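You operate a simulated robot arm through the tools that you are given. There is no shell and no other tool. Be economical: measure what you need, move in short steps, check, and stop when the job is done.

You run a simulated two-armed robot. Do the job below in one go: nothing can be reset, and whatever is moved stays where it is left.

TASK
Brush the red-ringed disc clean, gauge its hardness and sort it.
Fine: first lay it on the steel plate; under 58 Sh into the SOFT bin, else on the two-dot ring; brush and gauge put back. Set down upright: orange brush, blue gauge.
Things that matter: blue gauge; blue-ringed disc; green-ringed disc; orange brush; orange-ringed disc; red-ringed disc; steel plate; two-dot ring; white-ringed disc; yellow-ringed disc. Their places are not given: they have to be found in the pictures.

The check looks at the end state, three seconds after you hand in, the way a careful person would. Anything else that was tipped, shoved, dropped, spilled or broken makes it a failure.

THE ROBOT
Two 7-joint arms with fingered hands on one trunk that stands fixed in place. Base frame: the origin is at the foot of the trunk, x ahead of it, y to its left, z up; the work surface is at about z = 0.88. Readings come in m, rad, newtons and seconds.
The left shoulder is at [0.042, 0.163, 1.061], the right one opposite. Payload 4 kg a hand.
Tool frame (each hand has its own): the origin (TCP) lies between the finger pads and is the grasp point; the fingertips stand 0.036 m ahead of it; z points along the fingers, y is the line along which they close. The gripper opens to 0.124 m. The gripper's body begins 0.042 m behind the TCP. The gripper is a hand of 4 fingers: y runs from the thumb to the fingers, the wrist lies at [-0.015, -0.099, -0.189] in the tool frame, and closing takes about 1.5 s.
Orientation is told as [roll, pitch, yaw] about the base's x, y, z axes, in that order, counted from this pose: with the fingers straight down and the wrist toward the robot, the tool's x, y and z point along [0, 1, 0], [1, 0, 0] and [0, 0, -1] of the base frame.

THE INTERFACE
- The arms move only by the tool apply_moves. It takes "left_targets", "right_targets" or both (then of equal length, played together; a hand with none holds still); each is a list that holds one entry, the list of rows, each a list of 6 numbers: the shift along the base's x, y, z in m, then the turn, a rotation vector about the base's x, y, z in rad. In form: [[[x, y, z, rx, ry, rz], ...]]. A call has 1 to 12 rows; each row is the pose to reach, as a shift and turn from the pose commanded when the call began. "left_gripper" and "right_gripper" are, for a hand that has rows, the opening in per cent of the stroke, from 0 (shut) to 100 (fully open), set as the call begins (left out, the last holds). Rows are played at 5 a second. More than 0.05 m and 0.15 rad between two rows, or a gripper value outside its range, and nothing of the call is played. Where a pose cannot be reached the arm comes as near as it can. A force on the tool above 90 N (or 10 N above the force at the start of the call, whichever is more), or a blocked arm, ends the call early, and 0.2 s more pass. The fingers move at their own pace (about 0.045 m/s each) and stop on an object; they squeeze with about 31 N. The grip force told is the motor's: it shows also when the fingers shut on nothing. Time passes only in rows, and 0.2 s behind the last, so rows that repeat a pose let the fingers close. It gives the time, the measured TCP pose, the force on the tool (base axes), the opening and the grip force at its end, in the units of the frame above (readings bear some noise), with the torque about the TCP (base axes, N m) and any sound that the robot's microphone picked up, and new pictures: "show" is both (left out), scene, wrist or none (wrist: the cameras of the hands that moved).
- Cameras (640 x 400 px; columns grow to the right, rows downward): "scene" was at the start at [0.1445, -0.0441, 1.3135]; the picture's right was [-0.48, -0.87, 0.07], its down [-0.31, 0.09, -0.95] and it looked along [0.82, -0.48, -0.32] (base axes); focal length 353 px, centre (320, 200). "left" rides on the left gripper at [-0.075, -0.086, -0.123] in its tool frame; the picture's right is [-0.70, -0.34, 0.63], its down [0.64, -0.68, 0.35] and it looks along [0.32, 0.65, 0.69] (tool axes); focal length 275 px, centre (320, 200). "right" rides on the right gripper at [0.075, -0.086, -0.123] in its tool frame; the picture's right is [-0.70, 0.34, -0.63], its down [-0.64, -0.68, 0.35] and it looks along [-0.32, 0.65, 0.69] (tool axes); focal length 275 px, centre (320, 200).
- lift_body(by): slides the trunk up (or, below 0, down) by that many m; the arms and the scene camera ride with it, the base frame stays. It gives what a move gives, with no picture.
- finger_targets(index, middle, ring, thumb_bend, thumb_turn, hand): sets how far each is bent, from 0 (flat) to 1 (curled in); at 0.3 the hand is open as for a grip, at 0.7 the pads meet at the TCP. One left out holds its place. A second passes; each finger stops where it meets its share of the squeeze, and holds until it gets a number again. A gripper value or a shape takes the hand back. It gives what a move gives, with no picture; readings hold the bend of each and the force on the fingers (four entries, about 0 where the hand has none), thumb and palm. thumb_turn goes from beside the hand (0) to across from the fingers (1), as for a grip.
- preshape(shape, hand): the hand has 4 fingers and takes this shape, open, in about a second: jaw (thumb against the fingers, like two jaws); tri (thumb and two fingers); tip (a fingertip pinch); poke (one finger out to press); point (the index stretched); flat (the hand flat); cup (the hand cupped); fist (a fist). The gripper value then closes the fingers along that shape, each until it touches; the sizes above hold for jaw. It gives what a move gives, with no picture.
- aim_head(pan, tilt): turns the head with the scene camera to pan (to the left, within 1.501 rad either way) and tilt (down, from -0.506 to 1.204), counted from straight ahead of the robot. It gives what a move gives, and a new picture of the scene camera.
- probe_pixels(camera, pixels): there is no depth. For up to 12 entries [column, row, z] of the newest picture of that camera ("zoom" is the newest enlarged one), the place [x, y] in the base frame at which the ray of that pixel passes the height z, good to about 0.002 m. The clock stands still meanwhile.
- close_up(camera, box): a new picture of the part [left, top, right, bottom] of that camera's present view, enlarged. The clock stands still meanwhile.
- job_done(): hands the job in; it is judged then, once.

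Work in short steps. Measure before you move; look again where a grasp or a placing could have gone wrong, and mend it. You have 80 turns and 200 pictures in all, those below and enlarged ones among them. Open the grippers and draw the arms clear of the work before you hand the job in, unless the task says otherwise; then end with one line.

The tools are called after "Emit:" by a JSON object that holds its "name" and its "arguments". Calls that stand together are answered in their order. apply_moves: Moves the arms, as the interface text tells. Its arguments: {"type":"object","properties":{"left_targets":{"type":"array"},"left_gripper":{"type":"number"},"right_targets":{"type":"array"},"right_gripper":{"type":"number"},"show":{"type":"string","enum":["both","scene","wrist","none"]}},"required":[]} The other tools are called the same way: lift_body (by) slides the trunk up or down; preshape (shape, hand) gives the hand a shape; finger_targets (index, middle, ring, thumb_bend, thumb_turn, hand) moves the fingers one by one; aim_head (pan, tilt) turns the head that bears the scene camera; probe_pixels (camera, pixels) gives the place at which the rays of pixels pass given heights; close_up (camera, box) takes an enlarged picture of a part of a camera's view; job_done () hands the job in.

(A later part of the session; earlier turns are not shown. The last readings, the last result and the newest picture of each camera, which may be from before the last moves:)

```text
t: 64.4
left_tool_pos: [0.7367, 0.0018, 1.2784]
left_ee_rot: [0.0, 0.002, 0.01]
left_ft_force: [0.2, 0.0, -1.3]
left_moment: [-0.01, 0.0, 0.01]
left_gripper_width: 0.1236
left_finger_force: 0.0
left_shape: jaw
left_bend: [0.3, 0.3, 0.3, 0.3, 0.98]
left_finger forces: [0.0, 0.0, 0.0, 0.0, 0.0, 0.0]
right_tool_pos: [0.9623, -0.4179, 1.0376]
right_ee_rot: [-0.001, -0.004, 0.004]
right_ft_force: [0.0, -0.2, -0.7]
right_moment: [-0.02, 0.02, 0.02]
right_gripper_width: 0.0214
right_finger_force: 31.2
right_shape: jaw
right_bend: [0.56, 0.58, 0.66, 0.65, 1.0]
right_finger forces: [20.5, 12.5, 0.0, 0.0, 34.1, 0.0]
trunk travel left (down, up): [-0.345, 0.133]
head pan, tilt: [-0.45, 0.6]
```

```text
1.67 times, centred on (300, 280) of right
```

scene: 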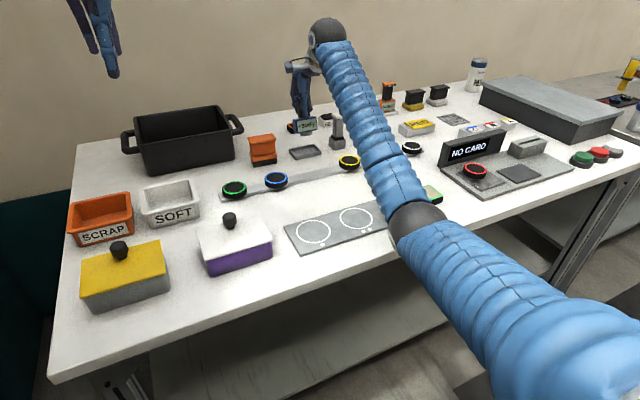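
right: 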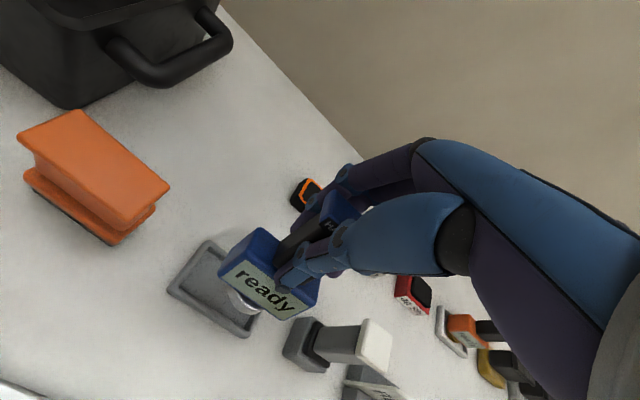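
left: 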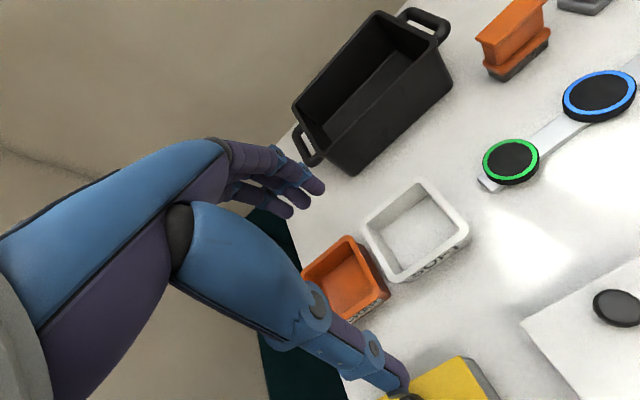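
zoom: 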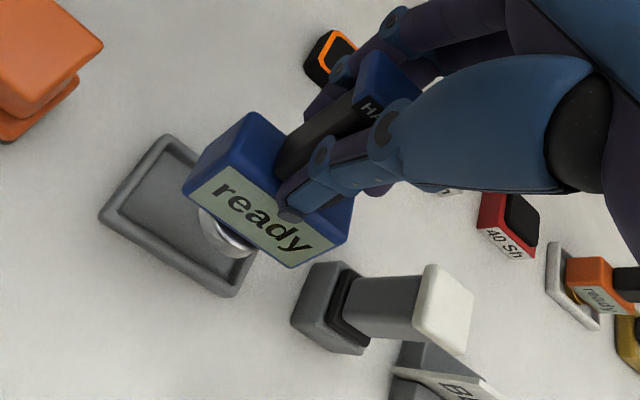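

Row 2 was too long; I resend with a smoother rise.

Emit:
{"name": "apply_moves", "arguments": {"right_targets": [[[0, 0, 0.045, 0, 0, 0], [-0.0288, -0.0336, 0.065, 0, 0, 0], [-0.0576, -0.0673, 0.08, 0, 0, 0], [-0.0865, -0.1009, 0.08, 0, 0, 0], [-0.1153, -0.1345, 0.08, 0, 0, 0], [-0.1441, -0.1682, 0.08, 0, 0, 0], [-0.1729, -0.2018, 0.08, 0, 0, 0], [-0.2017, -0.2355, 0.08, 0, 0, 0], [-0.2305, -0.2691, 0.08, 0, 0, 0], [-0.2594, -0.3027, 0.08, 0, 0, 0], [-0.2882, -0.3364, 0.08, 0, 0, 0], [-0.317, -0.37, 0.08, 0, 0, 0]]]}}

Emit:
{"name": "close_up", "arguments": {"camera": "scene", "box": [430, 80, 550, 190]}}

Emit:
{"name": "close_up", "arguments": {"camera": "right", "box": [180, 160, 420, 400]}}

```text
t: 67.0
left_tool_pos: [0.736, 0.0004, 1.2818]
left_ee_rot: [-0.001, 0.002, 0.009]
left_ft_force: [0.4, -0.4, 0.7]
left_moment: [-0.02, -0.02, -0.03]
left_gripper_width: 0.1234
left_finger_force: 0.2
left_shape: jaw
left_bend: [0.3, 0.3, 0.3, 0.3, 0.98]
left_finger forces: [0.0, 0.0, 0.1, 0.0, 0.0, 0.0]
right_tool_pos: [0.6424, -0.7865, 1.1192]
right_ee_rot: [0.002, -0.006, 0.006]
right_ft_force: [0.4, 0.0, -2.2]
right_moment: [0.02, 0.0, 0.01]
right_gripper_width: 0.0215
right_finger_force: 30.7
right_shape: jaw
right_bend: [0.56, 0.58, 0.66, 0.65, 1.0]
right_finger forces: [20.5, 12.5, 0.1, 0.0, 33.7, 0.1]
trunk travel left (down, up): [-0.345, 0.133]
head pan, tilt: [-0.45, 0.6]
```

scene: 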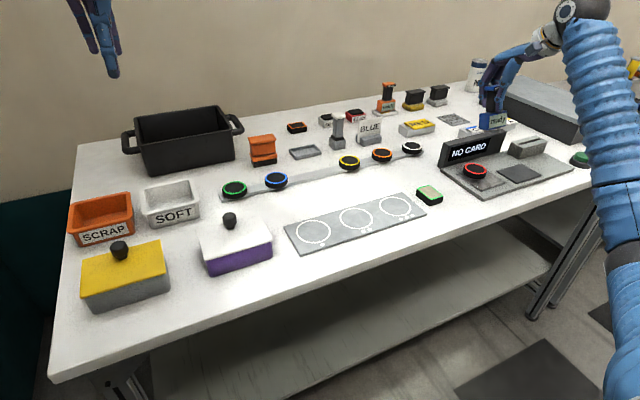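
right: 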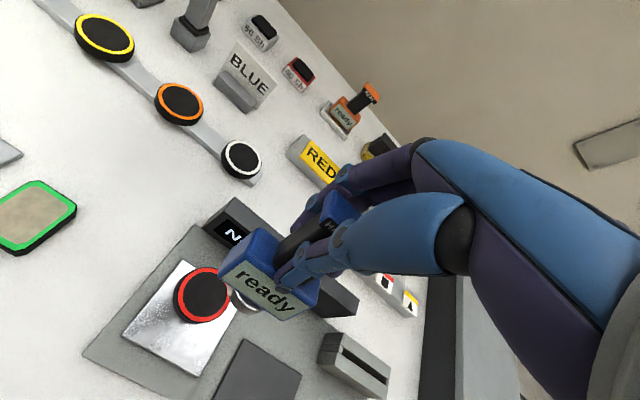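

```text
3.64 times, centred on (490, 135) of scene
```

zoom: 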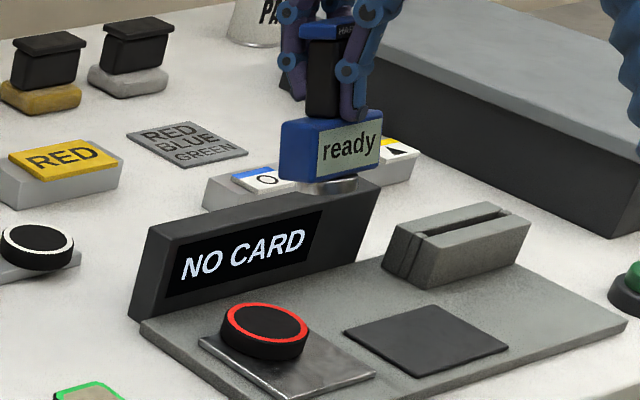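

```text
1.67 times, centred on (300, 280) of right
```

zoom: 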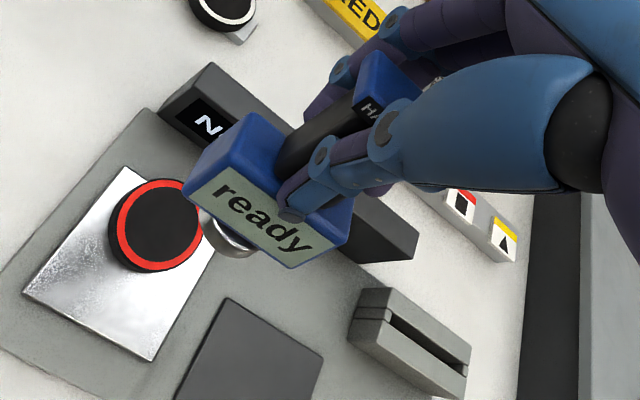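

I enlarge the gauge strongly to measure its lean.

Emit:
{"name": "close_up", "arguments": {"camera": "scene", "box": [465, 80, 545, 140]}}

```text
6.67 times, centred on (505, 110) of scene
```

zoom: 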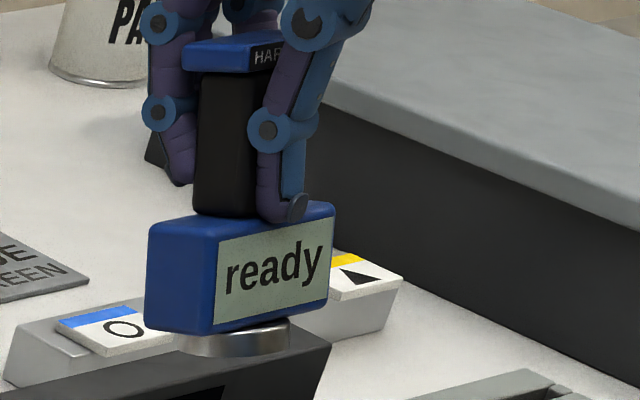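

Comparing the post's slant (~4°) with the vertical there (~16° in the image) gives a lean of about 0.2 rad away from the robot. I turn the hand by -0.2 rad about y and look again.

Emit:
{"name": "apply_moves", "arguments": {"right_targets": [[[0, 0, 0, 0, -0.1, 0], [0, 0, 0, 0, -0.2, 0], [0, 0, 0, 0, -0.2, 0]]]}}

Emit:
{"name": "close_up", "arguments": {"camera": "scene", "box": [465, 80, 545, 140]}}

```text
t: 67.8
left_tool_pos: [0.7361, 0.0009, 1.2799]
left_ee_rot: [0.0, 0.0, 0.008]
left_ft_force: [0.2, 1.2, 0.6]
left_moment: [0.0, 0.01, -0.01]
left_gripper_width: 0.1235
left_finger_force: 0.0
left_shape: jaw
left_bend: [0.3, 0.3, 0.3, 0.3, 0.98]
left_finger forces: [0.0, 0.0, 0.0, 0.1, 0.0, 0.1]
right_tool_pos: [0.6425, -0.7871, 1.1198]
right_ee_rot: [0.0, -0.208, 0.007]
right_ft_force: [0.5, -0.4, -1.7]
right_moment: [0.03, 0.04, 0.03]
right_gripper_width: 0.0219
right_finger_force: 31.0
right_shape: jaw
right_bend: [0.56, 0.58, 0.66, 0.65, 1.0]
right_finger forces: [20.3, 12.4, 0.1, 0.1, 33.7, 0.1]
trunk travel left (down, up): [-0.345, 0.133]
head pan, tilt: [-0.45, 0.6]
```

scene: 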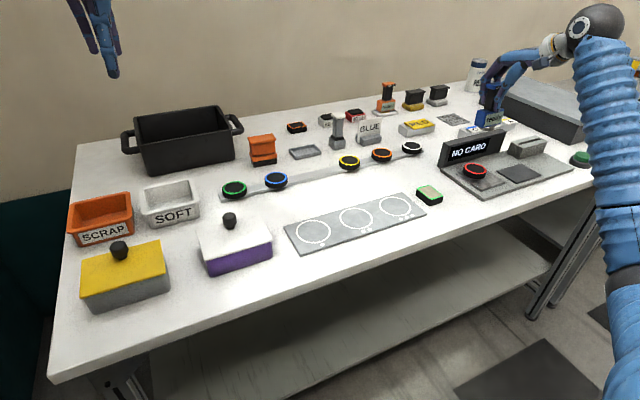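
right: 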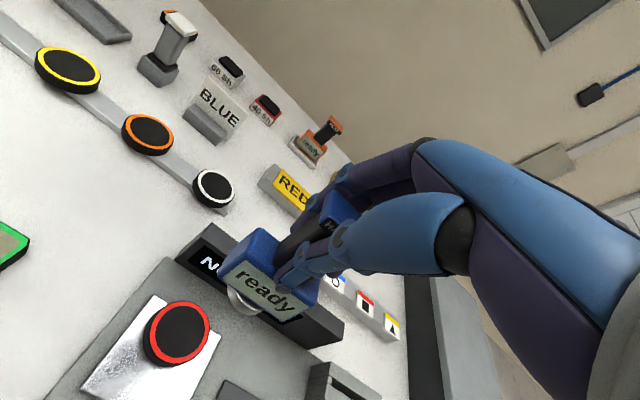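

```text
6.67 times, centred on (505, 110) of scene
```

zoom: 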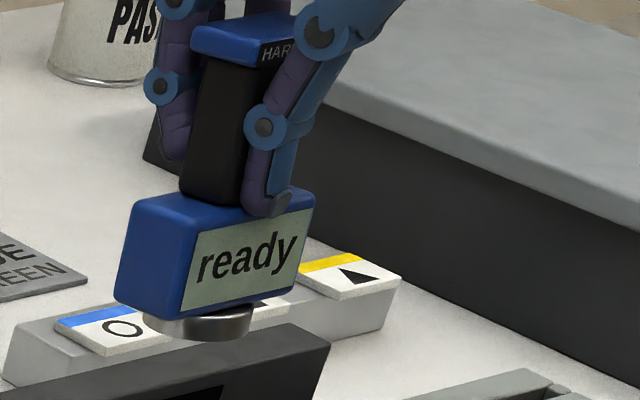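

Better, but still about 4-5° to go. I turn a further -0.07 rad and lower/shift so the foot is above the disc.

Emit:
{"name": "apply_moves", "arguments": {"right_targets": [[[0, 0, -0.015, 0, -0.07, 0], [0, 0, -0.03, 0, -0.07, 0], [0, 0, -0.03, 0, -0.07, 0]]]}}

Emit:
{"name": "close_up", "arguments": {"camera": "scene", "box": [445, 90, 545, 190]}}

Emit:
{"name": "close_up", "arguments": {"camera": "right", "box": [60, 180, 380, 400]}}

```text
t: 68.6
left_tool_pos: [0.7364, 0.0019, 1.2796]
left_ee_rot: [0.001, 0.001, 0.01]
left_ft_force: [-0.3, 0.2, 0.8]
left_moment: [-0.02, 0.02, -0.02]
left_gripper_width: 0.1236
left_finger_force: 0.0
left_shape: jaw
left_bend: [0.3, 0.3, 0.3, 0.3, 0.98]
left_finger forces: [0.0, 0.1, 0.0, 0.0, 0.0, 0.1]
right_tool_pos: [0.6429, -0.7864, 1.0903]
right_ee_rot: [-0.002, -0.276, 0.005]
right_ft_force: [-0.1, 0.0, -1.2]
right_moment: [0.0, 0.01, 0.01]
right_gripper_width: 0.0215
right_finger_force: 31.5
right_shape: jaw
right_bend: [0.56, 0.58, 0.66, 0.65, 1.0]
right_finger forces: [20.3, 12.4, 0.1, 0.1, 33.7, 0.0]
trunk travel left (down, up): [-0.345, 0.133]
head pan, tilt: [-0.45, 0.6]
```

scene: 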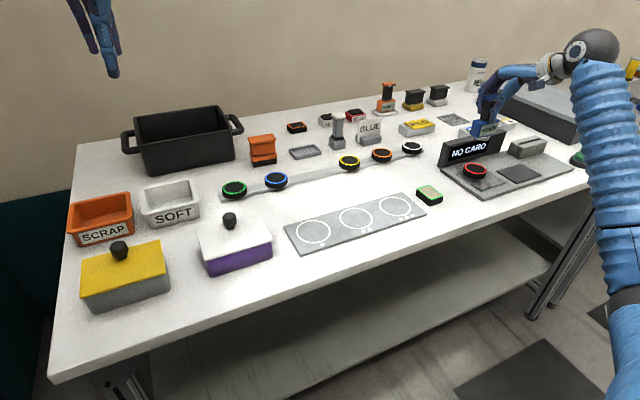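
right: 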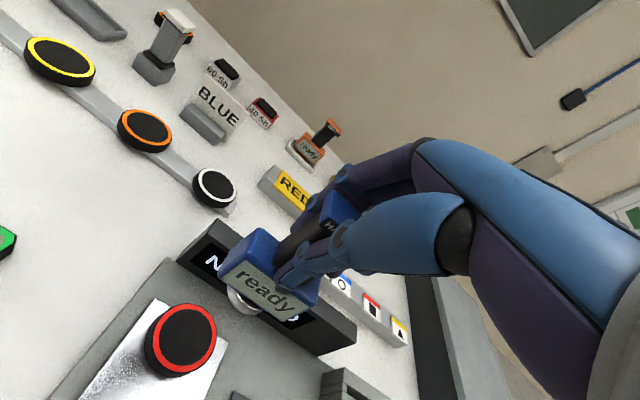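

```text
4.00 times, centred on (495, 140) of scene
```

zoom: 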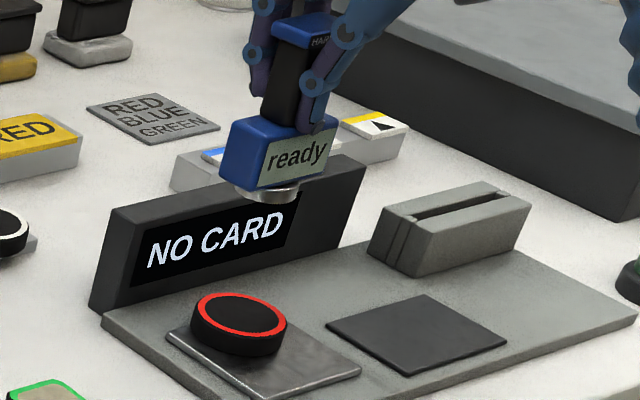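

```text
1.82 times, centred on (220, 290) of right
```

zoom: 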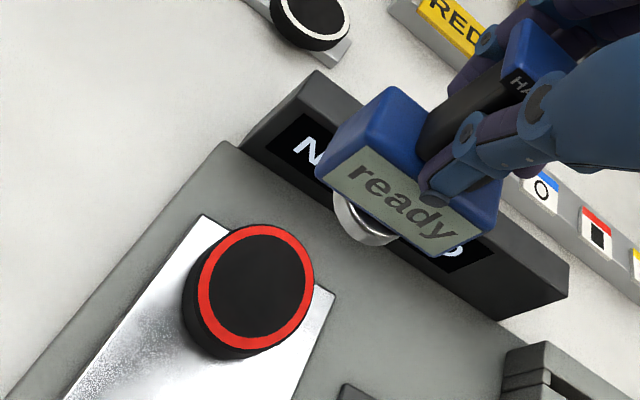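

I enlarge once more to compare the edges of the post.

Emit:
{"name": "close_up", "arguments": {"camera": "scene", "box": [460, 88, 530, 140]}}

Emit:
{"name": "close_up", "arguments": {"camera": "scene", "box": [370, 75, 450, 135]}}

```text
7.69 times, centred on (495, 114) of scene
```

zoom: 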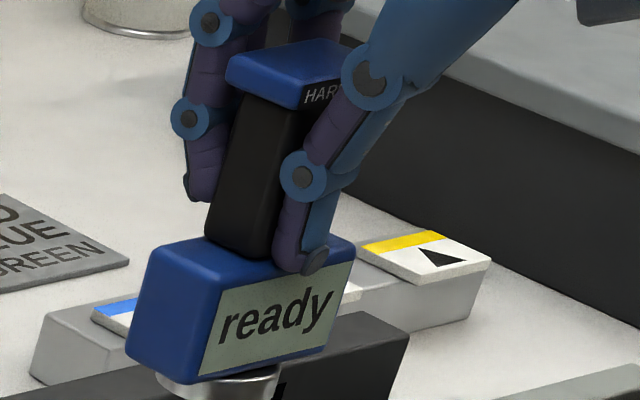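

```text
6.67 times, centred on (410, 105) of scene
```

zoom: 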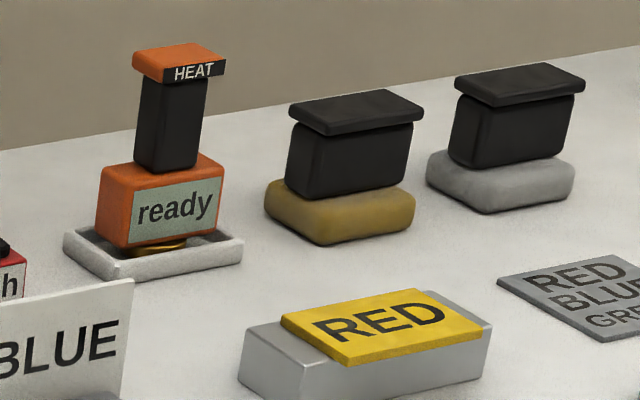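

Now the edges match the vertical within about 1°. I measure foot and disc positions from both cameras.

Emit:
{"name": "probe_pixels", "arguments": {"camera": "scene", "pixels": [[482.3, 137.8, 0.99], [482.3, 137.8, 1.0], [475.3, 168.8, 0.912]]}}

Emit:
{"name": "probe_pixels", "arguments": {"camera": "right", "pixels": [[246.4, 299.9, 0.99], [246.4, 299.9, 1.0], [183, 339, 0.912]]}}

```text
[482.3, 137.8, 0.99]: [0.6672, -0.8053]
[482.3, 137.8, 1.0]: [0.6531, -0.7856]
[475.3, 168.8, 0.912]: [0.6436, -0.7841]
```

```text
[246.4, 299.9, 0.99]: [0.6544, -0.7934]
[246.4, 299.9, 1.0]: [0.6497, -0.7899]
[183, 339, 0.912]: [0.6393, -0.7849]
```

Foot is at about (0.652,-0.788), bottom ≈ z 0.995; the disc is at (0.642,-0.785). I shift and lower by 6 cm.

Emit:
{"name": "apply_moves", "arguments": {"right_targets": [[[-0.009, 0.003, -0.02, 0, 0, 0], [-0.009, 0.003, -0.04, 0, 0, 0], [-0.009, 0.003, -0.065, 0, 0, 0], [-0.009, 0.003, -0.065, 0, 0, 0]]]}}

Emit:
{"name": "close_up", "arguments": {"camera": "scene", "box": [440, 100, 540, 200]}}

Emit:
{"name": "close_up", "arguments": {"camera": "right", "box": [120, 180, 380, 380]}}

```text
t: 69.6
left_tool_pos: [0.7377, 0.0009, 1.2795]
left_ee_rot: [-0.001, 0.002, 0.01]
left_ft_force: [0.2, 0.6, 0.7]
left_moment: [-0.01, -0.01, 0.02]
left_gripper_width: 0.1238
left_finger_force: 0.0
left_shape: jaw
left_bend: [0.3, 0.3, 0.3, 0.3, 0.98]
left_finger forces: [0.0, 0.1, 0.1, 0.0, 0.1, 0.0]
right_tool_pos: [0.6352, -0.7853, 1.0266]
right_ee_rot: [-0.003, -0.275, 0.004]
right_ft_force: [0.1, -0.3, -1.7]
right_moment: [0.02, 0.04, 0.02]
right_gripper_width: 0.0218
right_finger_force: 30.7
right_shape: jaw
right_bend: [0.56, 0.58, 0.66, 0.65, 1.0]
right_finger forces: [20.3, 12.3, 0.0, 0.0, 33.8, 0.0]
trunk travel left (down, up): [-0.345, 0.133]
head pan, tilt: [-0.45, 0.6]
```

scene: 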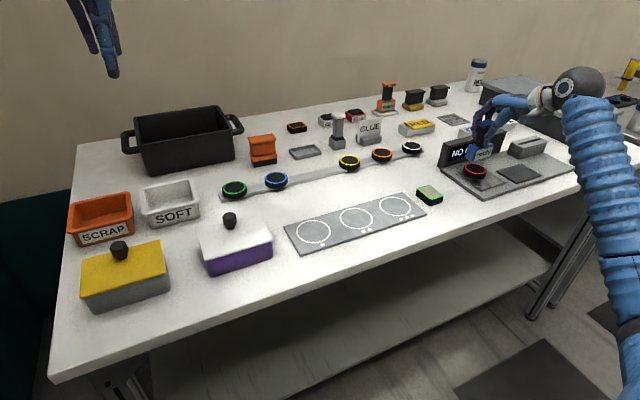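
right: 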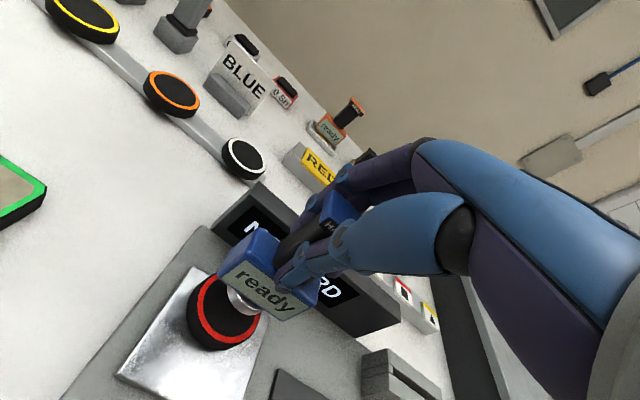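

```text
4.00 times, centred on (490, 150) of scene
```

zoom: 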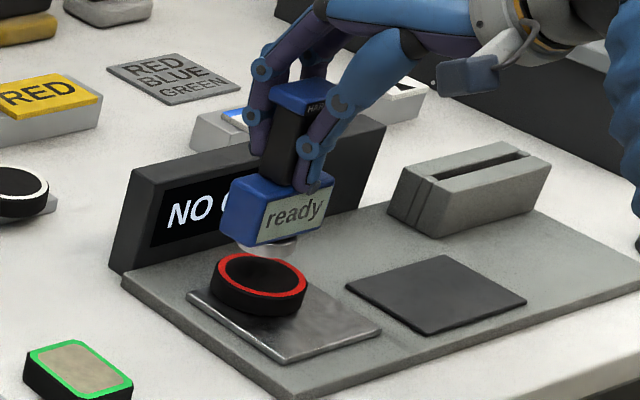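

```text
2.00 times, centred on (250, 280) of right
```

zoom: 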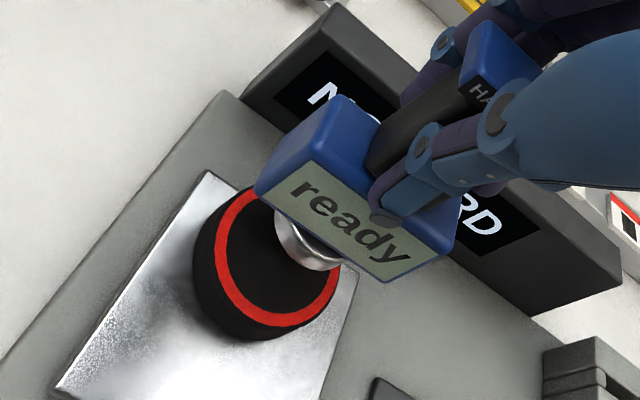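

Emit:
{"name": "probe_pixels", "arguments": {"camera": "scene", "pixels": [[476.5, 162, 0.925], [476.5, 162, 0.935], [475.3, 168.6, 0.9125]]}}

Emit:
{"name": "probe_pixels", "arguments": {"camera": "right", "pixels": [[243, 308, 0.925], [243, 308, 0.935], [224, 313, 0.9125]]}}

```text
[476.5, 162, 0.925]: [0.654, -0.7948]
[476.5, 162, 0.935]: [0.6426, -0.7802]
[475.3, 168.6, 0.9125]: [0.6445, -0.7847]
```

```text
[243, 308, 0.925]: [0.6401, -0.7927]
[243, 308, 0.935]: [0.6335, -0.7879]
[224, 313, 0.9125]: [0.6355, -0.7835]
```

Foot and disc are aligned within a few mm. I lower in small steps until contact.

Emit:
{"name": "apply_moves", "arguments": {"right_targets": [[[0.001, 0.003, -0.006, 0, 0, 0], [0.001, 0.003, -0.012, 0, 0, 0], [0.001, 0.003, -0.012, 0, 0, 0]]], "show": "none"}}

Emit:
{"name": "apply_moves", "arguments": {"right_targets": [[[0, 0, -0.003, 0, 0, 0], [0, 0, -0.003, 0, 0, 0]]], "show": "none"}}

Emit:
{"name": "apply_moves", "arguments": {"right_targets": [[[0, 0, -0.002, 0, 0, 0], [0, 0, -0.002, 0, 0, 0]]], "show": "scene"}}

Emit:
{"name": "close_up", "arguments": {"camera": "scene", "box": [440, 110, 530, 195]}}

```text
t: 70.4
left_tool_pos: [0.7359, 0.0014, 1.2797]
left_ee_rot: [0.0, 0.002, 0.011]
left_ft_force: [-0.4, -0.9, -0.1]
left_moment: [0.02, 0.0, 0.01]
left_gripper_width: 0.1235
left_finger_force: 0.0
left_shape: jaw
left_bend: [0.3, 0.3, 0.3, 0.3, 0.98]
left_finger forces: [0.1, 0.0, 0.0, 0.1, 0.0, 0.2]
right_tool_pos: [0.6346, -0.7823, 1.0122]
right_ee_rot: [-0.001, -0.275, 0.004]
right_ft_force: [-0.3, -0.2, -1.7]
right_moment: [0.01, 0.05, 0.01]
right_gripper_width: 0.0218
right_finger_force: 31.0
right_shape: jaw
right_bend: [0.56, 0.58, 0.66, 0.65, 1.0]
right_finger forces: [20.3, 12.5, 0.1, 0.0, 33.7, 0.0]
trunk travel left (down, up): [-0.345, 0.133]
head pan, tilt: [-0.45, 0.6]
```

```text
t: 71.0
left_tool_pos: [0.7369, 0.0019, 1.2797]
left_ee_rot: [0.0, 0.002, 0.012]
left_ft_force: [0.8, 0.2, -1.0]
left_moment: [-0.03, -0.01, 0.01]
left_gripper_width: 0.124
left_finger_force: 0.1
left_shape: jaw
left_bend: [0.3, 0.3, 0.3, 0.3, 0.98]
left_finger forces: [0.0, 0.0, 0.0, 0.0, 0.1, 0.0]
right_tool_pos: [0.6358, -0.782, 1.0085]
right_ee_rot: [-0.002, -0.275, 0.004]
right_ft_force: [-1.0, -0.2, -1.0]
right_moment: [-0.02, 0.07, 0.03]
right_gripper_width: 0.0216
right_finger_force: 30.9
right_shape: jaw
right_bend: [0.56, 0.58, 0.66, 0.65, 1.0]
right_finger forces: [20.3, 12.4, 0.0, 0.0, 33.7, 0.1]
trunk travel left (down, up): [-0.345, 0.133]
head pan, tilt: [-0.45, 0.6]
```

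```text
t: 71.6
left_tool_pos: [0.7363, -0.0001, 1.2798]
left_ee_rot: [0.0, 0.003, 0.01]
left_ft_force: [0.4, -0.1, 0.0]
left_moment: [0.01, -0.01, 0.01]
left_gripper_width: 0.1234
left_finger_force: 0.1
left_shape: jaw
left_bend: [0.3, 0.3, 0.3, 0.3, 0.98]
left_finger forces: [0.0, 0.1, 0.1, 0.0, 0.1, 0.0]
right_tool_pos: [0.6363, -0.7816, 1.0056]
right_ee_rot: [-0.001, -0.277, 0.005]
right_ft_force: [0.3, 0.3, -1.3]
right_moment: [-0.02, 0.05, 0.01]
right_gripper_width: 0.0216
right_finger_force: 31.2
right_shape: jaw
right_bend: [0.56, 0.58, 0.66, 0.65, 1.0]
right_finger forces: [20.3, 12.4, 0.0, 0.0, 33.8, 0.0]
trunk travel left (down, up): [-0.345, 0.133]
head pan, tilt: [-0.45, 0.6]
```

scene: 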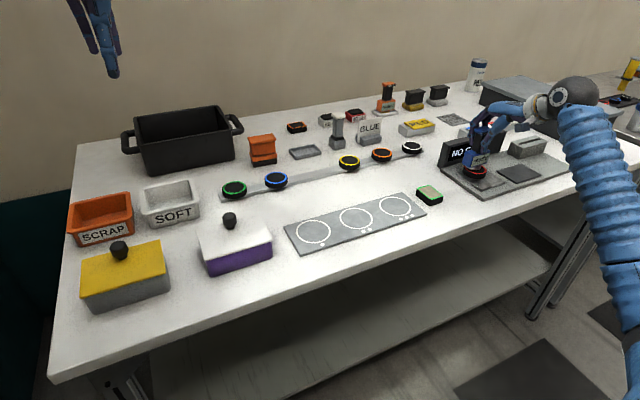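

```text
4.71 times, centred on (485, 152) of scene
```

zoom: 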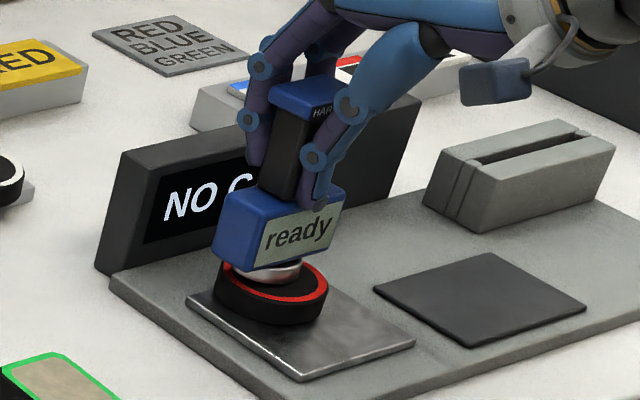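

About to touch. I continue with 2 mm steps.

Emit:
{"name": "apply_moves", "arguments": {"right_targets": [[[0, 0, -0.002, 0, 0, 0], [0, 0, -0.002, 0, 0, 0]]], "show": "none"}}

Emit:
{"name": "apply_moves", "arguments": {"right_targets": [[[0, 0, -0.002, 0, 0, 0], [0, 0, -0.002, 0, 0, 0]]], "show": "none"}}

Emit:
{"name": "close_up", "arguments": {"camera": "scene", "box": [445, 120, 525, 190]}}

```text
t: 72.2
left_tool_pos: [0.7361, 0.0008, 1.279]
left_ee_rot: [0.001, 0.002, 0.01]
left_ft_force: [-0.2, 0.6, -0.2]
left_moment: [-0.03, 0.01, -0.02]
left_gripper_width: 0.1236
left_finger_force: 0.1
left_shape: jaw
left_bend: [0.3, 0.3, 0.3, 0.3, 0.98]
left_finger forces: [0.1, 0.1, 0.0, 0.0, 0.0, 0.0]
right_tool_pos: [0.6356, -0.7815, 1.0047]
right_ee_rot: [-0.002, -0.275, 0.005]
right_ft_force: [-0.6, 0.3, -1.9]
right_moment: [-0.02, 0.02, 0.01]
right_gripper_width: 0.0216
right_finger_force: 30.8
right_shape: jaw
right_bend: [0.56, 0.58, 0.66, 0.65, 1.0]
right_finger forces: [20.3, 12.4, 0.0, 0.0, 33.8, 0.0]
trunk travel left (down, up): [-0.345, 0.133]
head pan, tilt: [-0.45, 0.6]
```

```text
t: 72.8
left_tool_pos: [0.7355, 0.0017, 1.2813]
left_ee_rot: [-0.001, 0.0, 0.01]
left_ft_force: [-0.2, 0.1, 0.1]
left_moment: [-0.03, -0.05, 0.02]
left_gripper_width: 0.1237
left_finger_force: 0.0
left_shape: jaw
left_bend: [0.3, 0.3, 0.3, 0.3, 0.98]
left_finger forces: [0.1, 0.0, 0.0, 0.1, 0.0, 0.0]
right_tool_pos: [0.6335, -0.7818, 1.0037]
right_ee_rot: [-0.001, -0.277, 0.004]
right_ft_force: [-0.1, -0.9, 4.9]
right_moment: [-0.03, -0.17, 0.03]
right_gripper_width: 0.0216
right_finger_force: 31.2
right_shape: jaw
right_bend: [0.56, 0.58, 0.66, 0.65, 1.0]
right_finger forces: [20.6, 12.5, 0.0, 0.0, 35.1, 0.0]
trunk travel left (down, up): [-0.345, 0.133]
head pan, tilt: [-0.45, 0.6]
```

```text
5.71 times, centred on (485, 155) of scene
```

zoom: 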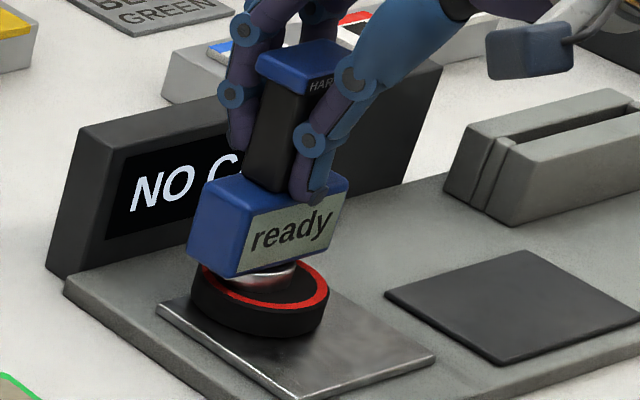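

Contact, about 6.5 N, still "ready". I press 2 mm more and hold for two seconds, then read the screen.

Emit:
{"name": "apply_moves", "arguments": {"right_targets": [[[0, 0, -0.002, 0, 0, 0], [0, 0, -0.002, 0, 0, 0], [0, 0, -0.002, 0, 0, 0], [0, 0, -0.002, 0, 0, 0], [0, 0, -0.002, 0, 0, 0], [0, 0, -0.002, 0, 0, 0], [0, 0, -0.002, 0, 0, 0], [0, 0, -0.002, 0, 0, 0]]], "show": "none"}}

Emit:
{"name": "close_up", "arguments": {"camera": "scene", "box": [445, 120, 525, 190]}}

```text
t: 74.6
left_tool_pos: [0.7354, 0.002, 1.2805]
left_ee_rot: [0.0, 0.001, 0.009]
left_ft_force: [-0.2, -0.6, 0.5]
left_moment: [0.03, -0.01, 0.02]
left_gripper_width: 0.1234
left_finger_force: 0.1
left_shape: jaw
left_bend: [0.3, 0.3, 0.3, 0.3, 0.98]
left_finger forces: [0.0, 0.1, 0.1, 0.1, 0.1, 0.0]
right_tool_pos: [0.6336, -0.7807, 1.0035]
right_ee_rot: [-0.002, -0.28, 0.005]
right_ft_force: [2.5, -3.9, 22.7]
right_moment: [-0.05, -0.51, -0.12]
right_gripper_width: 0.0212
right_finger_force: 31.0
right_shape: jaw
right_bend: [0.56, 0.58, 0.66, 0.65, 1.0]
right_finger forces: [23.2, 14.6, 0.0, 0.1, 39.1, 0.0]
trunk travel left (down, up): [-0.345, 0.133]
head pan, tilt: [-0.45, 0.6]
```

```text
5.71 times, centred on (485, 155) of scene
```

zoom: 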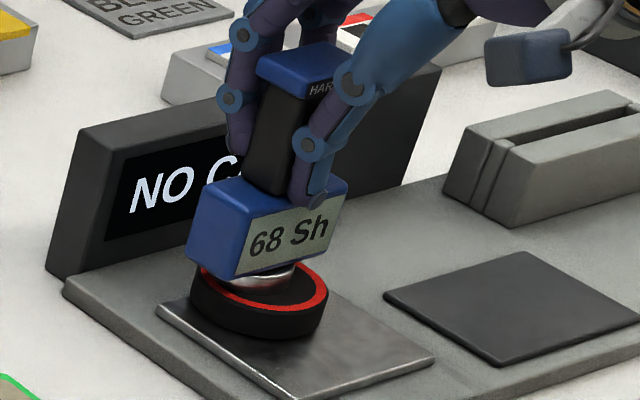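

The screen shows "68 Sh"; I confirm with a sharper enlargement.

Emit:
{"name": "close_up", "arguments": {"camera": "scene", "box": [475, 150, 510, 172]}}

Emit:
{"name": "close_up", "arguments": {"camera": "right", "box": [160, 200, 380, 360]}}

```text
16.00 times, centred on (492, 161) of scene
```

zoom: 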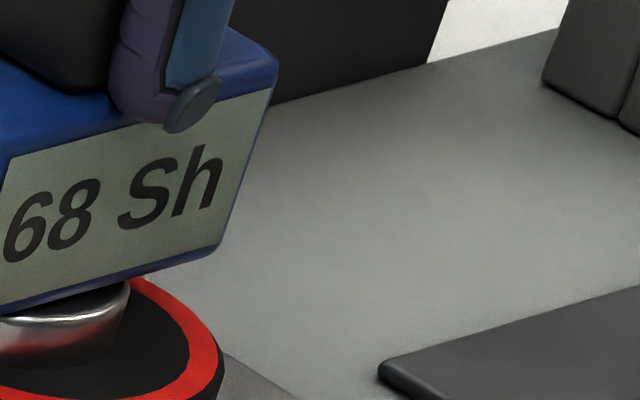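

```text
2.50 times, centred on (270, 280) of right
```

zoom: 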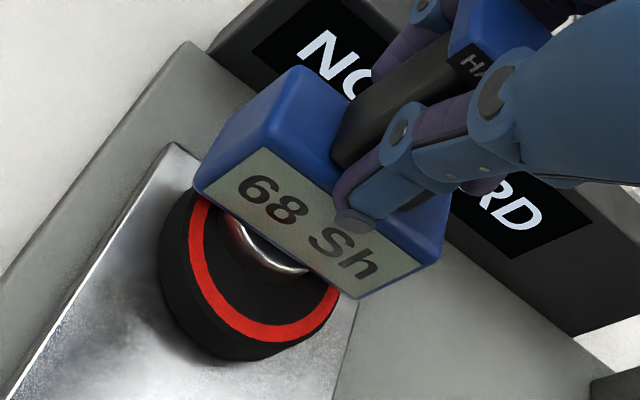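

68 Sh ≥ 58, so the disc goes on the two-dot ring. First I lift the gauge and carry it back over its tray.

Emit:
{"name": "apply_moves", "arguments": {"right_targets": [[[0, 0, 0.02, 0, 0, 0], [0, 0, 0.06, 0, 0, 0], [0, 0, 0.1, 0, 0, 0], [0.029, 0.0333, 0.115, 0, 0, 0], [0.058, 0.0666, 0.115, 0, 0, 0], [0.087, 0.1, 0.115, 0, 0, 0], [0.116, 0.1333, 0.115, 0, 0, 0], [0.145, 0.1666, 0.115, 0, 0, 0], [0.174, 0.2, 0.115, 0, 0, 0], [0.203, 0.2333, 0.115, 0, 0, 0], [0.232, 0.2666, 0.115, 0, 0, 0], [0.261, 0.3, 0.115, 0, 0, 0]]], "show": "none"}}

Emit:
{"name": "apply_moves", "arguments": {"right_targets": [[[0.029, 0.033, 0, 0, 0, 0], [0.058, 0.0665, 0, 0, 0, 0], [0.058, 0.0665, -0.04, 0, 0, 0], [0.058, 0.0665, -0.075, 0, 0, 0], [0.058, 0.0665, -0.075, 0, 0, 0]]]}}

Emit:
{"name": "close_up", "arguments": {"camera": "scene", "box": [260, 80, 360, 170]}}

Emit:
{"name": "close_up", "arguments": {"camera": "right", "box": [120, 180, 380, 380]}}

```text
t: 77.2
left_tool_pos: [0.7371, 0.0017, 1.278]
left_ee_rot: [-0.001, 0.001, 0.009]
left_ft_force: [0.9, 0.2, 0.3]
left_moment: [-0.01, 0.03, -0.01]
left_gripper_width: 0.1239
left_finger_force: 0.0
left_shape: jaw
left_bend: [0.3, 0.3, 0.3, 0.3, 0.98]
left_finger forces: [0.0, 0.0, 0.0, 0.1, 0.0, 0.0]
right_tool_pos: [0.8978, -0.4831, 1.119]
right_ee_rot: [-0.003, -0.276, 0.007]
right_ft_force: [-0.8, 0.6, -0.7]
right_moment: [-0.04, 0.0, 0.0]
right_gripper_width: 0.0212
right_finger_force: 30.9
right_shape: jaw
right_bend: [0.56, 0.58, 0.66, 0.65, 1.0]
right_finger forces: [20.2, 12.5, 0.1, 0.0, 33.6, 0.1]
trunk travel left (down, up): [-0.345, 0.133]
head pan, tilt: [-0.45, 0.6]
```

```text
t: 78.4
left_tool_pos: [0.7362, 0.001, 1.2801]
left_ee_rot: [0.0, 0.0, 0.011]
left_ft_force: [-0.1, -0.1, 0.2]
left_moment: [0.04, 0.01, 0.02]
left_gripper_width: 0.1238
left_finger_force: 0.1
left_shape: jaw
left_bend: [0.3, 0.3, 0.3, 0.3, 0.98]
left_finger forces: [0.1, 0.1, 0.1, 0.0, 0.1, 0.1]
right_tool_pos: [0.9503, -0.4166, 1.0395]
right_ee_rot: [-0.001, -0.278, 0.006]
right_ft_force: [0.4, -0.5, -1.5]
right_moment: [0.02, 0.02, -0.03]
right_gripper_width: 0.0211
right_finger_force: 31.0
right_shape: jaw
right_bend: [0.56, 0.58, 0.66, 0.65, 1.0]
right_finger forces: [20.3, 12.3, 0.0, 0.0, 33.6, 0.0]
trunk travel left (down, up): [-0.345, 0.133]
head pan, tilt: [-0.45, 0.6]
```

scene: 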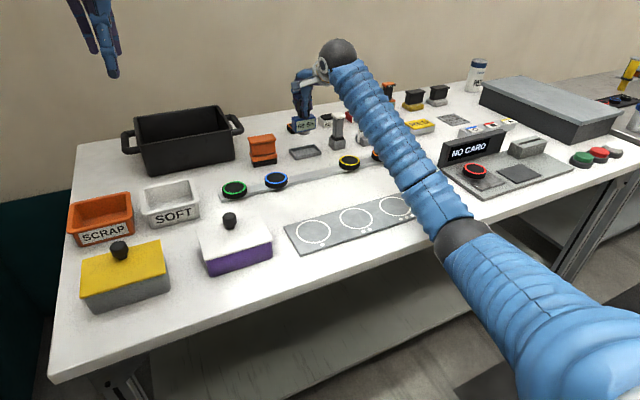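
right: 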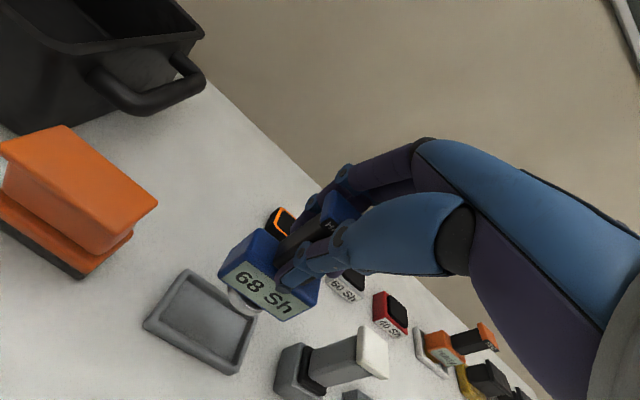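

```text
4.44 times, centred on (310, 125) of scene
```

zoom: 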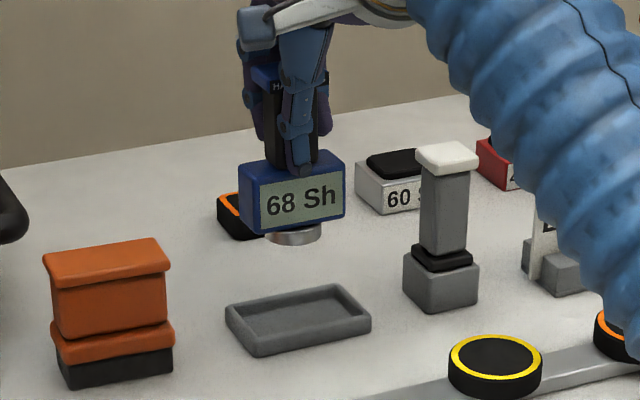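

```text
2.00 times, centred on (250, 280) of right
```

zoom: 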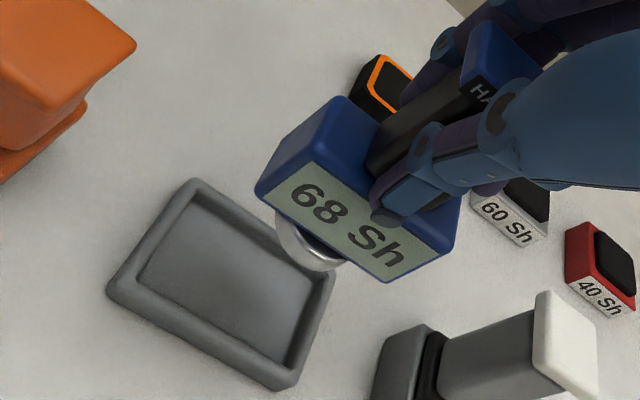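

I measure foot and tray centre now.

Emit:
{"name": "probe_pixels", "arguments": {"camera": "right", "pixels": [[244.5, 305, 0.948], [205, 321.5, 0.888], [187.5, 231.5, 0.888], [145, 325, 0.888], [232.5, 372.5, 0.888], [255, 317.5, 0.888], [187.5, 271.5, 0.888]]}}

Emit:
{"name": "probe_pixels", "arguments": {"camera": "scene", "pixels": [[303.9, 133.6, 0.948], [305.2, 151.5, 0.888], [288.5, 149.5, 0.888], [296, 158, 0.888], [321.3, 152, 0.888], [313.5, 144, 0.888]]}}

```text
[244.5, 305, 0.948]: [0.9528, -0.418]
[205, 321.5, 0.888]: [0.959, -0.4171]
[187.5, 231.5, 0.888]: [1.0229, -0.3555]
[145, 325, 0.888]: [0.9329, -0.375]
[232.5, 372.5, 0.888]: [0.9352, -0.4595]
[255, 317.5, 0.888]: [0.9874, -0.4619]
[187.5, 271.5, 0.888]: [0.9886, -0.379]
```

```text
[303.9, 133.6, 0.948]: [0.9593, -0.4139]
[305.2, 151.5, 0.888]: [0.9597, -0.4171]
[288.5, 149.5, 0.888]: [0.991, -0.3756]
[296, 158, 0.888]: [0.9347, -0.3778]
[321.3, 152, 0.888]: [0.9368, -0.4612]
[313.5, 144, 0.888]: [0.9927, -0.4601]
```

Tray centre (0.962,-0.418), foot ≈(0.956,-0.416). I correct and lower.

Emit:
{"name": "apply_moves", "arguments": {"right_targets": [[[0.005, -0.002, -0.02, 0, 0, 0], [0.005, -0.002, -0.04, 0, 0, 0], [0.005, -0.002, -0.053, 0, 0, 0], [0.005, -0.002, -0.053, 0, 0, 0]]]}}

Emit:
{"name": "close_up", "arguments": {"camera": "scene", "box": [260, 90, 360, 170]}}

Emit:
{"name": "close_up", "arguments": {"camera": "right", "box": [120, 180, 380, 380]}}

```text
t: 79.4
left_tool_pos: [0.7368, 0.0013, 1.2788]
left_ee_rot: [-0.001, 0.002, 0.01]
left_ft_force: [-0.1, -0.5, 0.0]
left_moment: [0.0, -0.03, -0.05]
left_gripper_width: 0.1237
left_finger_force: 0.1
left_shape: jaw
left_bend: [0.3, 0.3, 0.3, 0.3, 0.98]
left_finger forces: [0.0, 0.0, 0.1, 0.1, 0.1, 0.1]
right_tool_pos: [0.958, -0.4164, 0.9867]
right_ee_rot: [-0.001, -0.275, 0.007]
right_ft_force: [0.6, -0.3, -1.8]
right_moment: [0.03, 0.06, -0.02]
right_gripper_width: 0.021
right_finger_force: 31.6
right_shape: jaw
right_bend: [0.56, 0.58, 0.66, 0.65, 1.0]
right_finger forces: [20.3, 12.4, 0.0, 0.0, 33.5, 0.0]
trunk travel left (down, up): [-0.345, 0.133]
head pan, tilt: [-0.45, 0.6]
```

scene: 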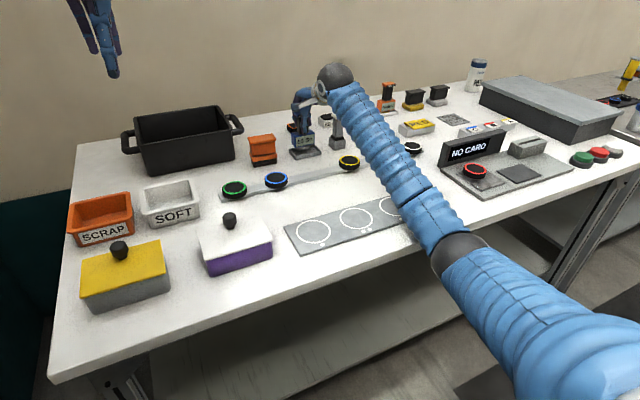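
right: 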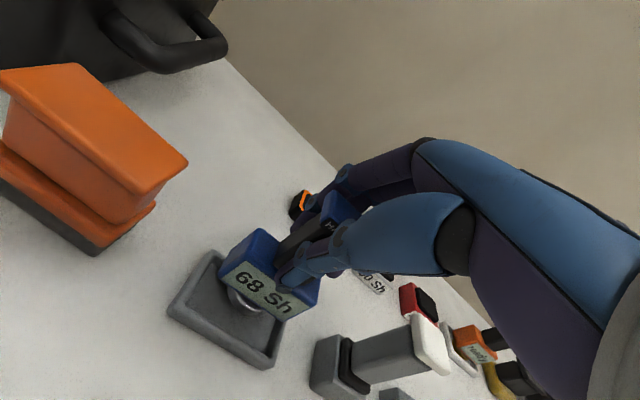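

```text
5.00 times, centred on (310, 130) of scene
```

zoom: 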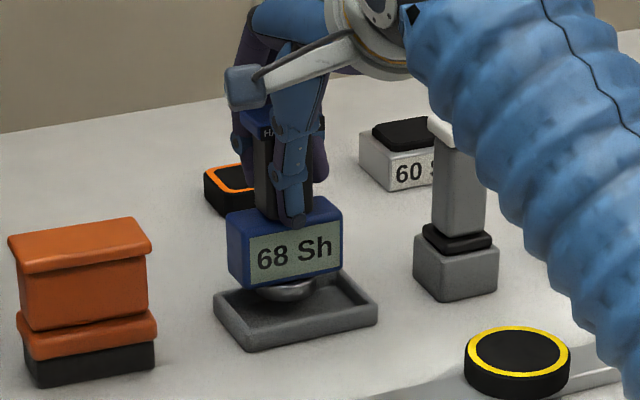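

```text
2.00 times, centred on (250, 280) of right
```

zoom: 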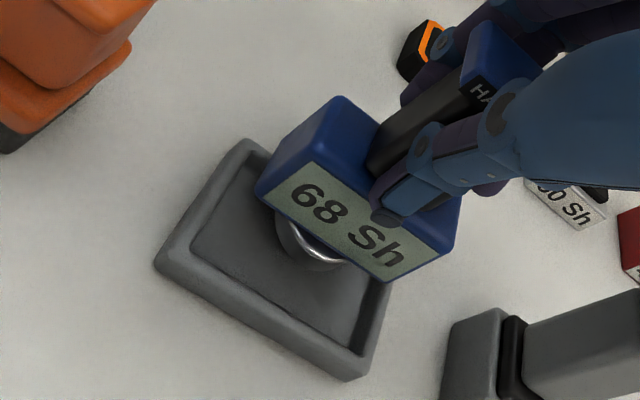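

Emit:
{"name": "probe_pixels", "arguments": {"camera": "scene", "pixels": [[302.8, 148.2, 0.893]]}}

Emit:
{"name": "probe_pixels", "arguments": {"camera": "right", "pixels": [[246, 306, 0.895]]}}

Emit:
{"name": "apply_moves", "arguments": {"right_targets": [[[0, -0.001, -0.003, 0, 0, 0], [0, -0.001, -0.006, 0, 0, 0], [0, -0.001, -0.006, 0, 0, 0]]], "show": "none"}}

```text
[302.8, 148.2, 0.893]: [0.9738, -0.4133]
```

```text
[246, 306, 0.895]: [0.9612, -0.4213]
```

```text
t: 80.2
left_tool_pos: [0.7351, 0.0014, 1.2792]
left_ee_rot: [-0.002, 0.0, 0.009]
left_ft_force: [0.3, -0.3, -0.3]
left_moment: [0.0, 0.0, -0.01]
left_gripper_width: 0.1234
left_finger_force: 0.0
left_shape: jaw
left_bend: [0.3, 0.3, 0.3, 0.3, 0.98]
left_finger forces: [0.0, 0.1, 0.0, 0.0, 0.1, 0.0]
right_tool_pos: [0.9583, -0.4176, 0.9849]
right_ee_rot: [-0.002, -0.28, 0.004]
right_ft_force: [-1.6, 0.2, 8.3]
right_moment: [0.01, -0.15, -0.01]
right_gripper_width: 0.0213
right_finger_force: 31.2
right_shape: jaw
right_bend: [0.56, 0.58, 0.66, 0.65, 1.0]
right_finger forces: [20.3, 12.6, 0.1, 0.1, 36.4, 0.1]
trunk travel left (down, up): [-0.345, 0.133]
head pan, tilt: [-0.45, 0.6]
```

Contact came at a height slightly earlier than expected; I check whether the foot is on the tray floor or on its rim.

Emit:
{"name": "close_up", "arguments": {"camera": "scene", "box": [280, 110, 340, 165]}}

Emit:
{"name": "close_up", "arguments": {"camera": "right", "box": [160, 220, 340, 370]}}

```text
7.27 times, centred on (310, 138) of scene
```

zoom: 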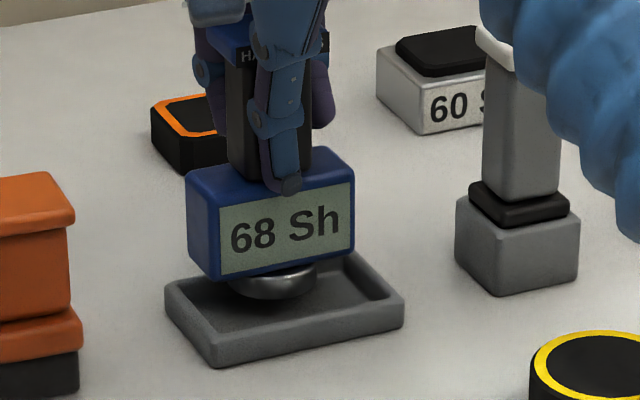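

```text
2.67 times, centred on (250, 295) of right
```

zoom: 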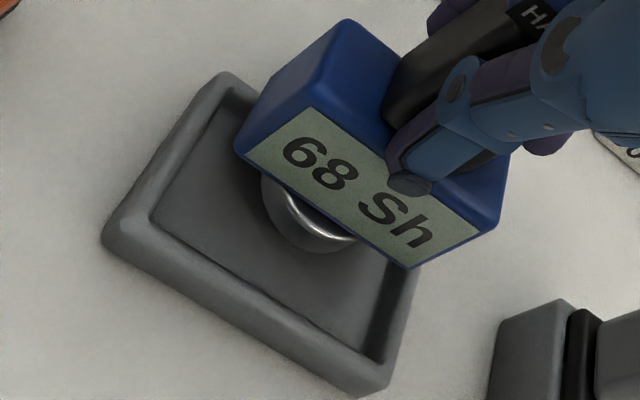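

The foot sits too far back, against/on the rear rim. I raise 10 mm, shift 10 mm toward the robot, and lower again.

Emit:
{"name": "apply_moves", "arguments": {"right_targets": [[[0, 0, 0.012, 0, 0, 0], [-0.01, 0, 0.012, 0, 0, 0], [-0.01, 0, 0.006, 0, 0, 0], [-0.01, 0, 0.002, 0, 0, 0], [-0.01, 0, 0.002, 0, 0, 0]]], "show": "wrist"}}

Emit:
{"name": "close_up", "arguments": {"camera": "scene", "box": [280, 110, 340, 165]}}

Emit:
{"name": "close_up", "arguments": {"camera": "right", "box": [160, 220, 340, 370]}}

```text
t: 81.4
left_tool_pos: [0.738, 0.0016, 1.2778]
left_ee_rot: [0.0, 0.002, 0.011]
left_ft_force: [0.2, 0.8, 0.3]
left_moment: [0.02, 0.02, 0.01]
left_gripper_width: 0.1238
left_finger_force: 0.1
left_shape: jaw
left_bend: [0.3, 0.3, 0.3, 0.3, 0.98]
left_finger forces: [0.1, 0.0, 0.1, 0.1, 0.0, 0.0]
right_tool_pos: [0.9495, -0.4185, 0.9831]
right_ee_rot: [-0.001, -0.275, 0.006]
right_ft_force: [0.5, -0.5, -0.8]
right_moment: [0.02, 0.06, 0.01]
right_gripper_width: 0.0211
right_finger_force: 31.0
right_shape: jaw
right_bend: [0.56, 0.58, 0.66, 0.65, 1.0]
right_finger forces: [20.2, 12.4, 0.1, 0.0, 33.6, 0.0]
trunk travel left (down, up): [-0.345, 0.133]
head pan, tilt: [-0.45, 0.6]
```

right: 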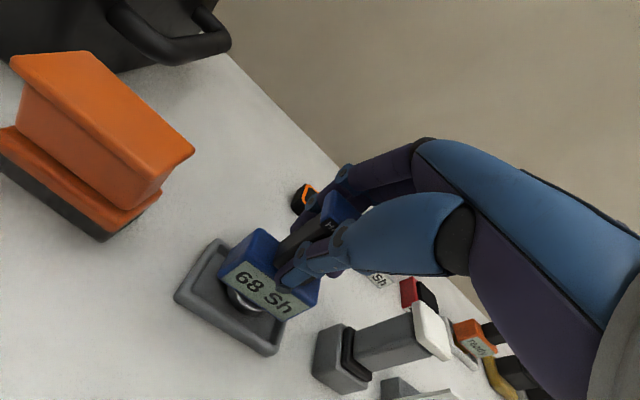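

```text
7.27 times, centred on (310, 138) of scene
```

zoom: 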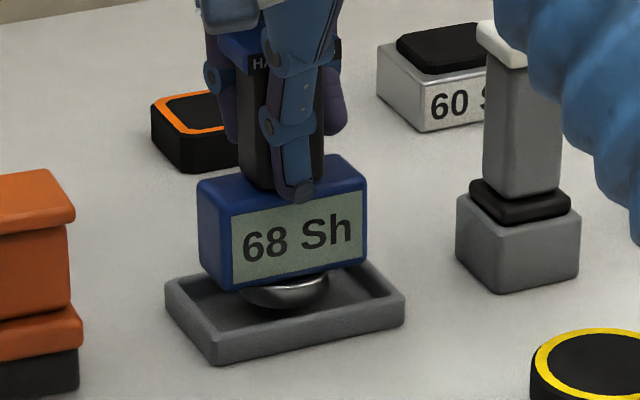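

```text
2.67 times, centred on (250, 295) of right
```

zoom: 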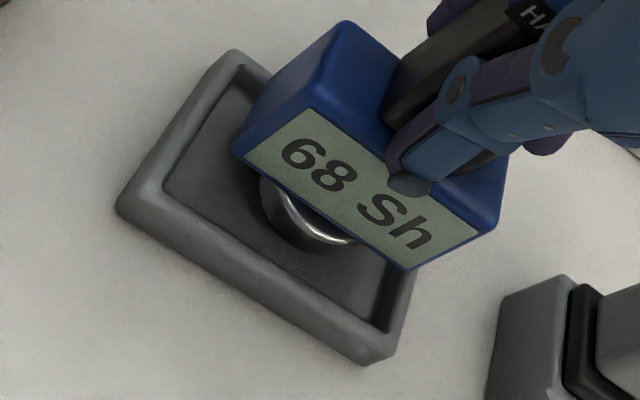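

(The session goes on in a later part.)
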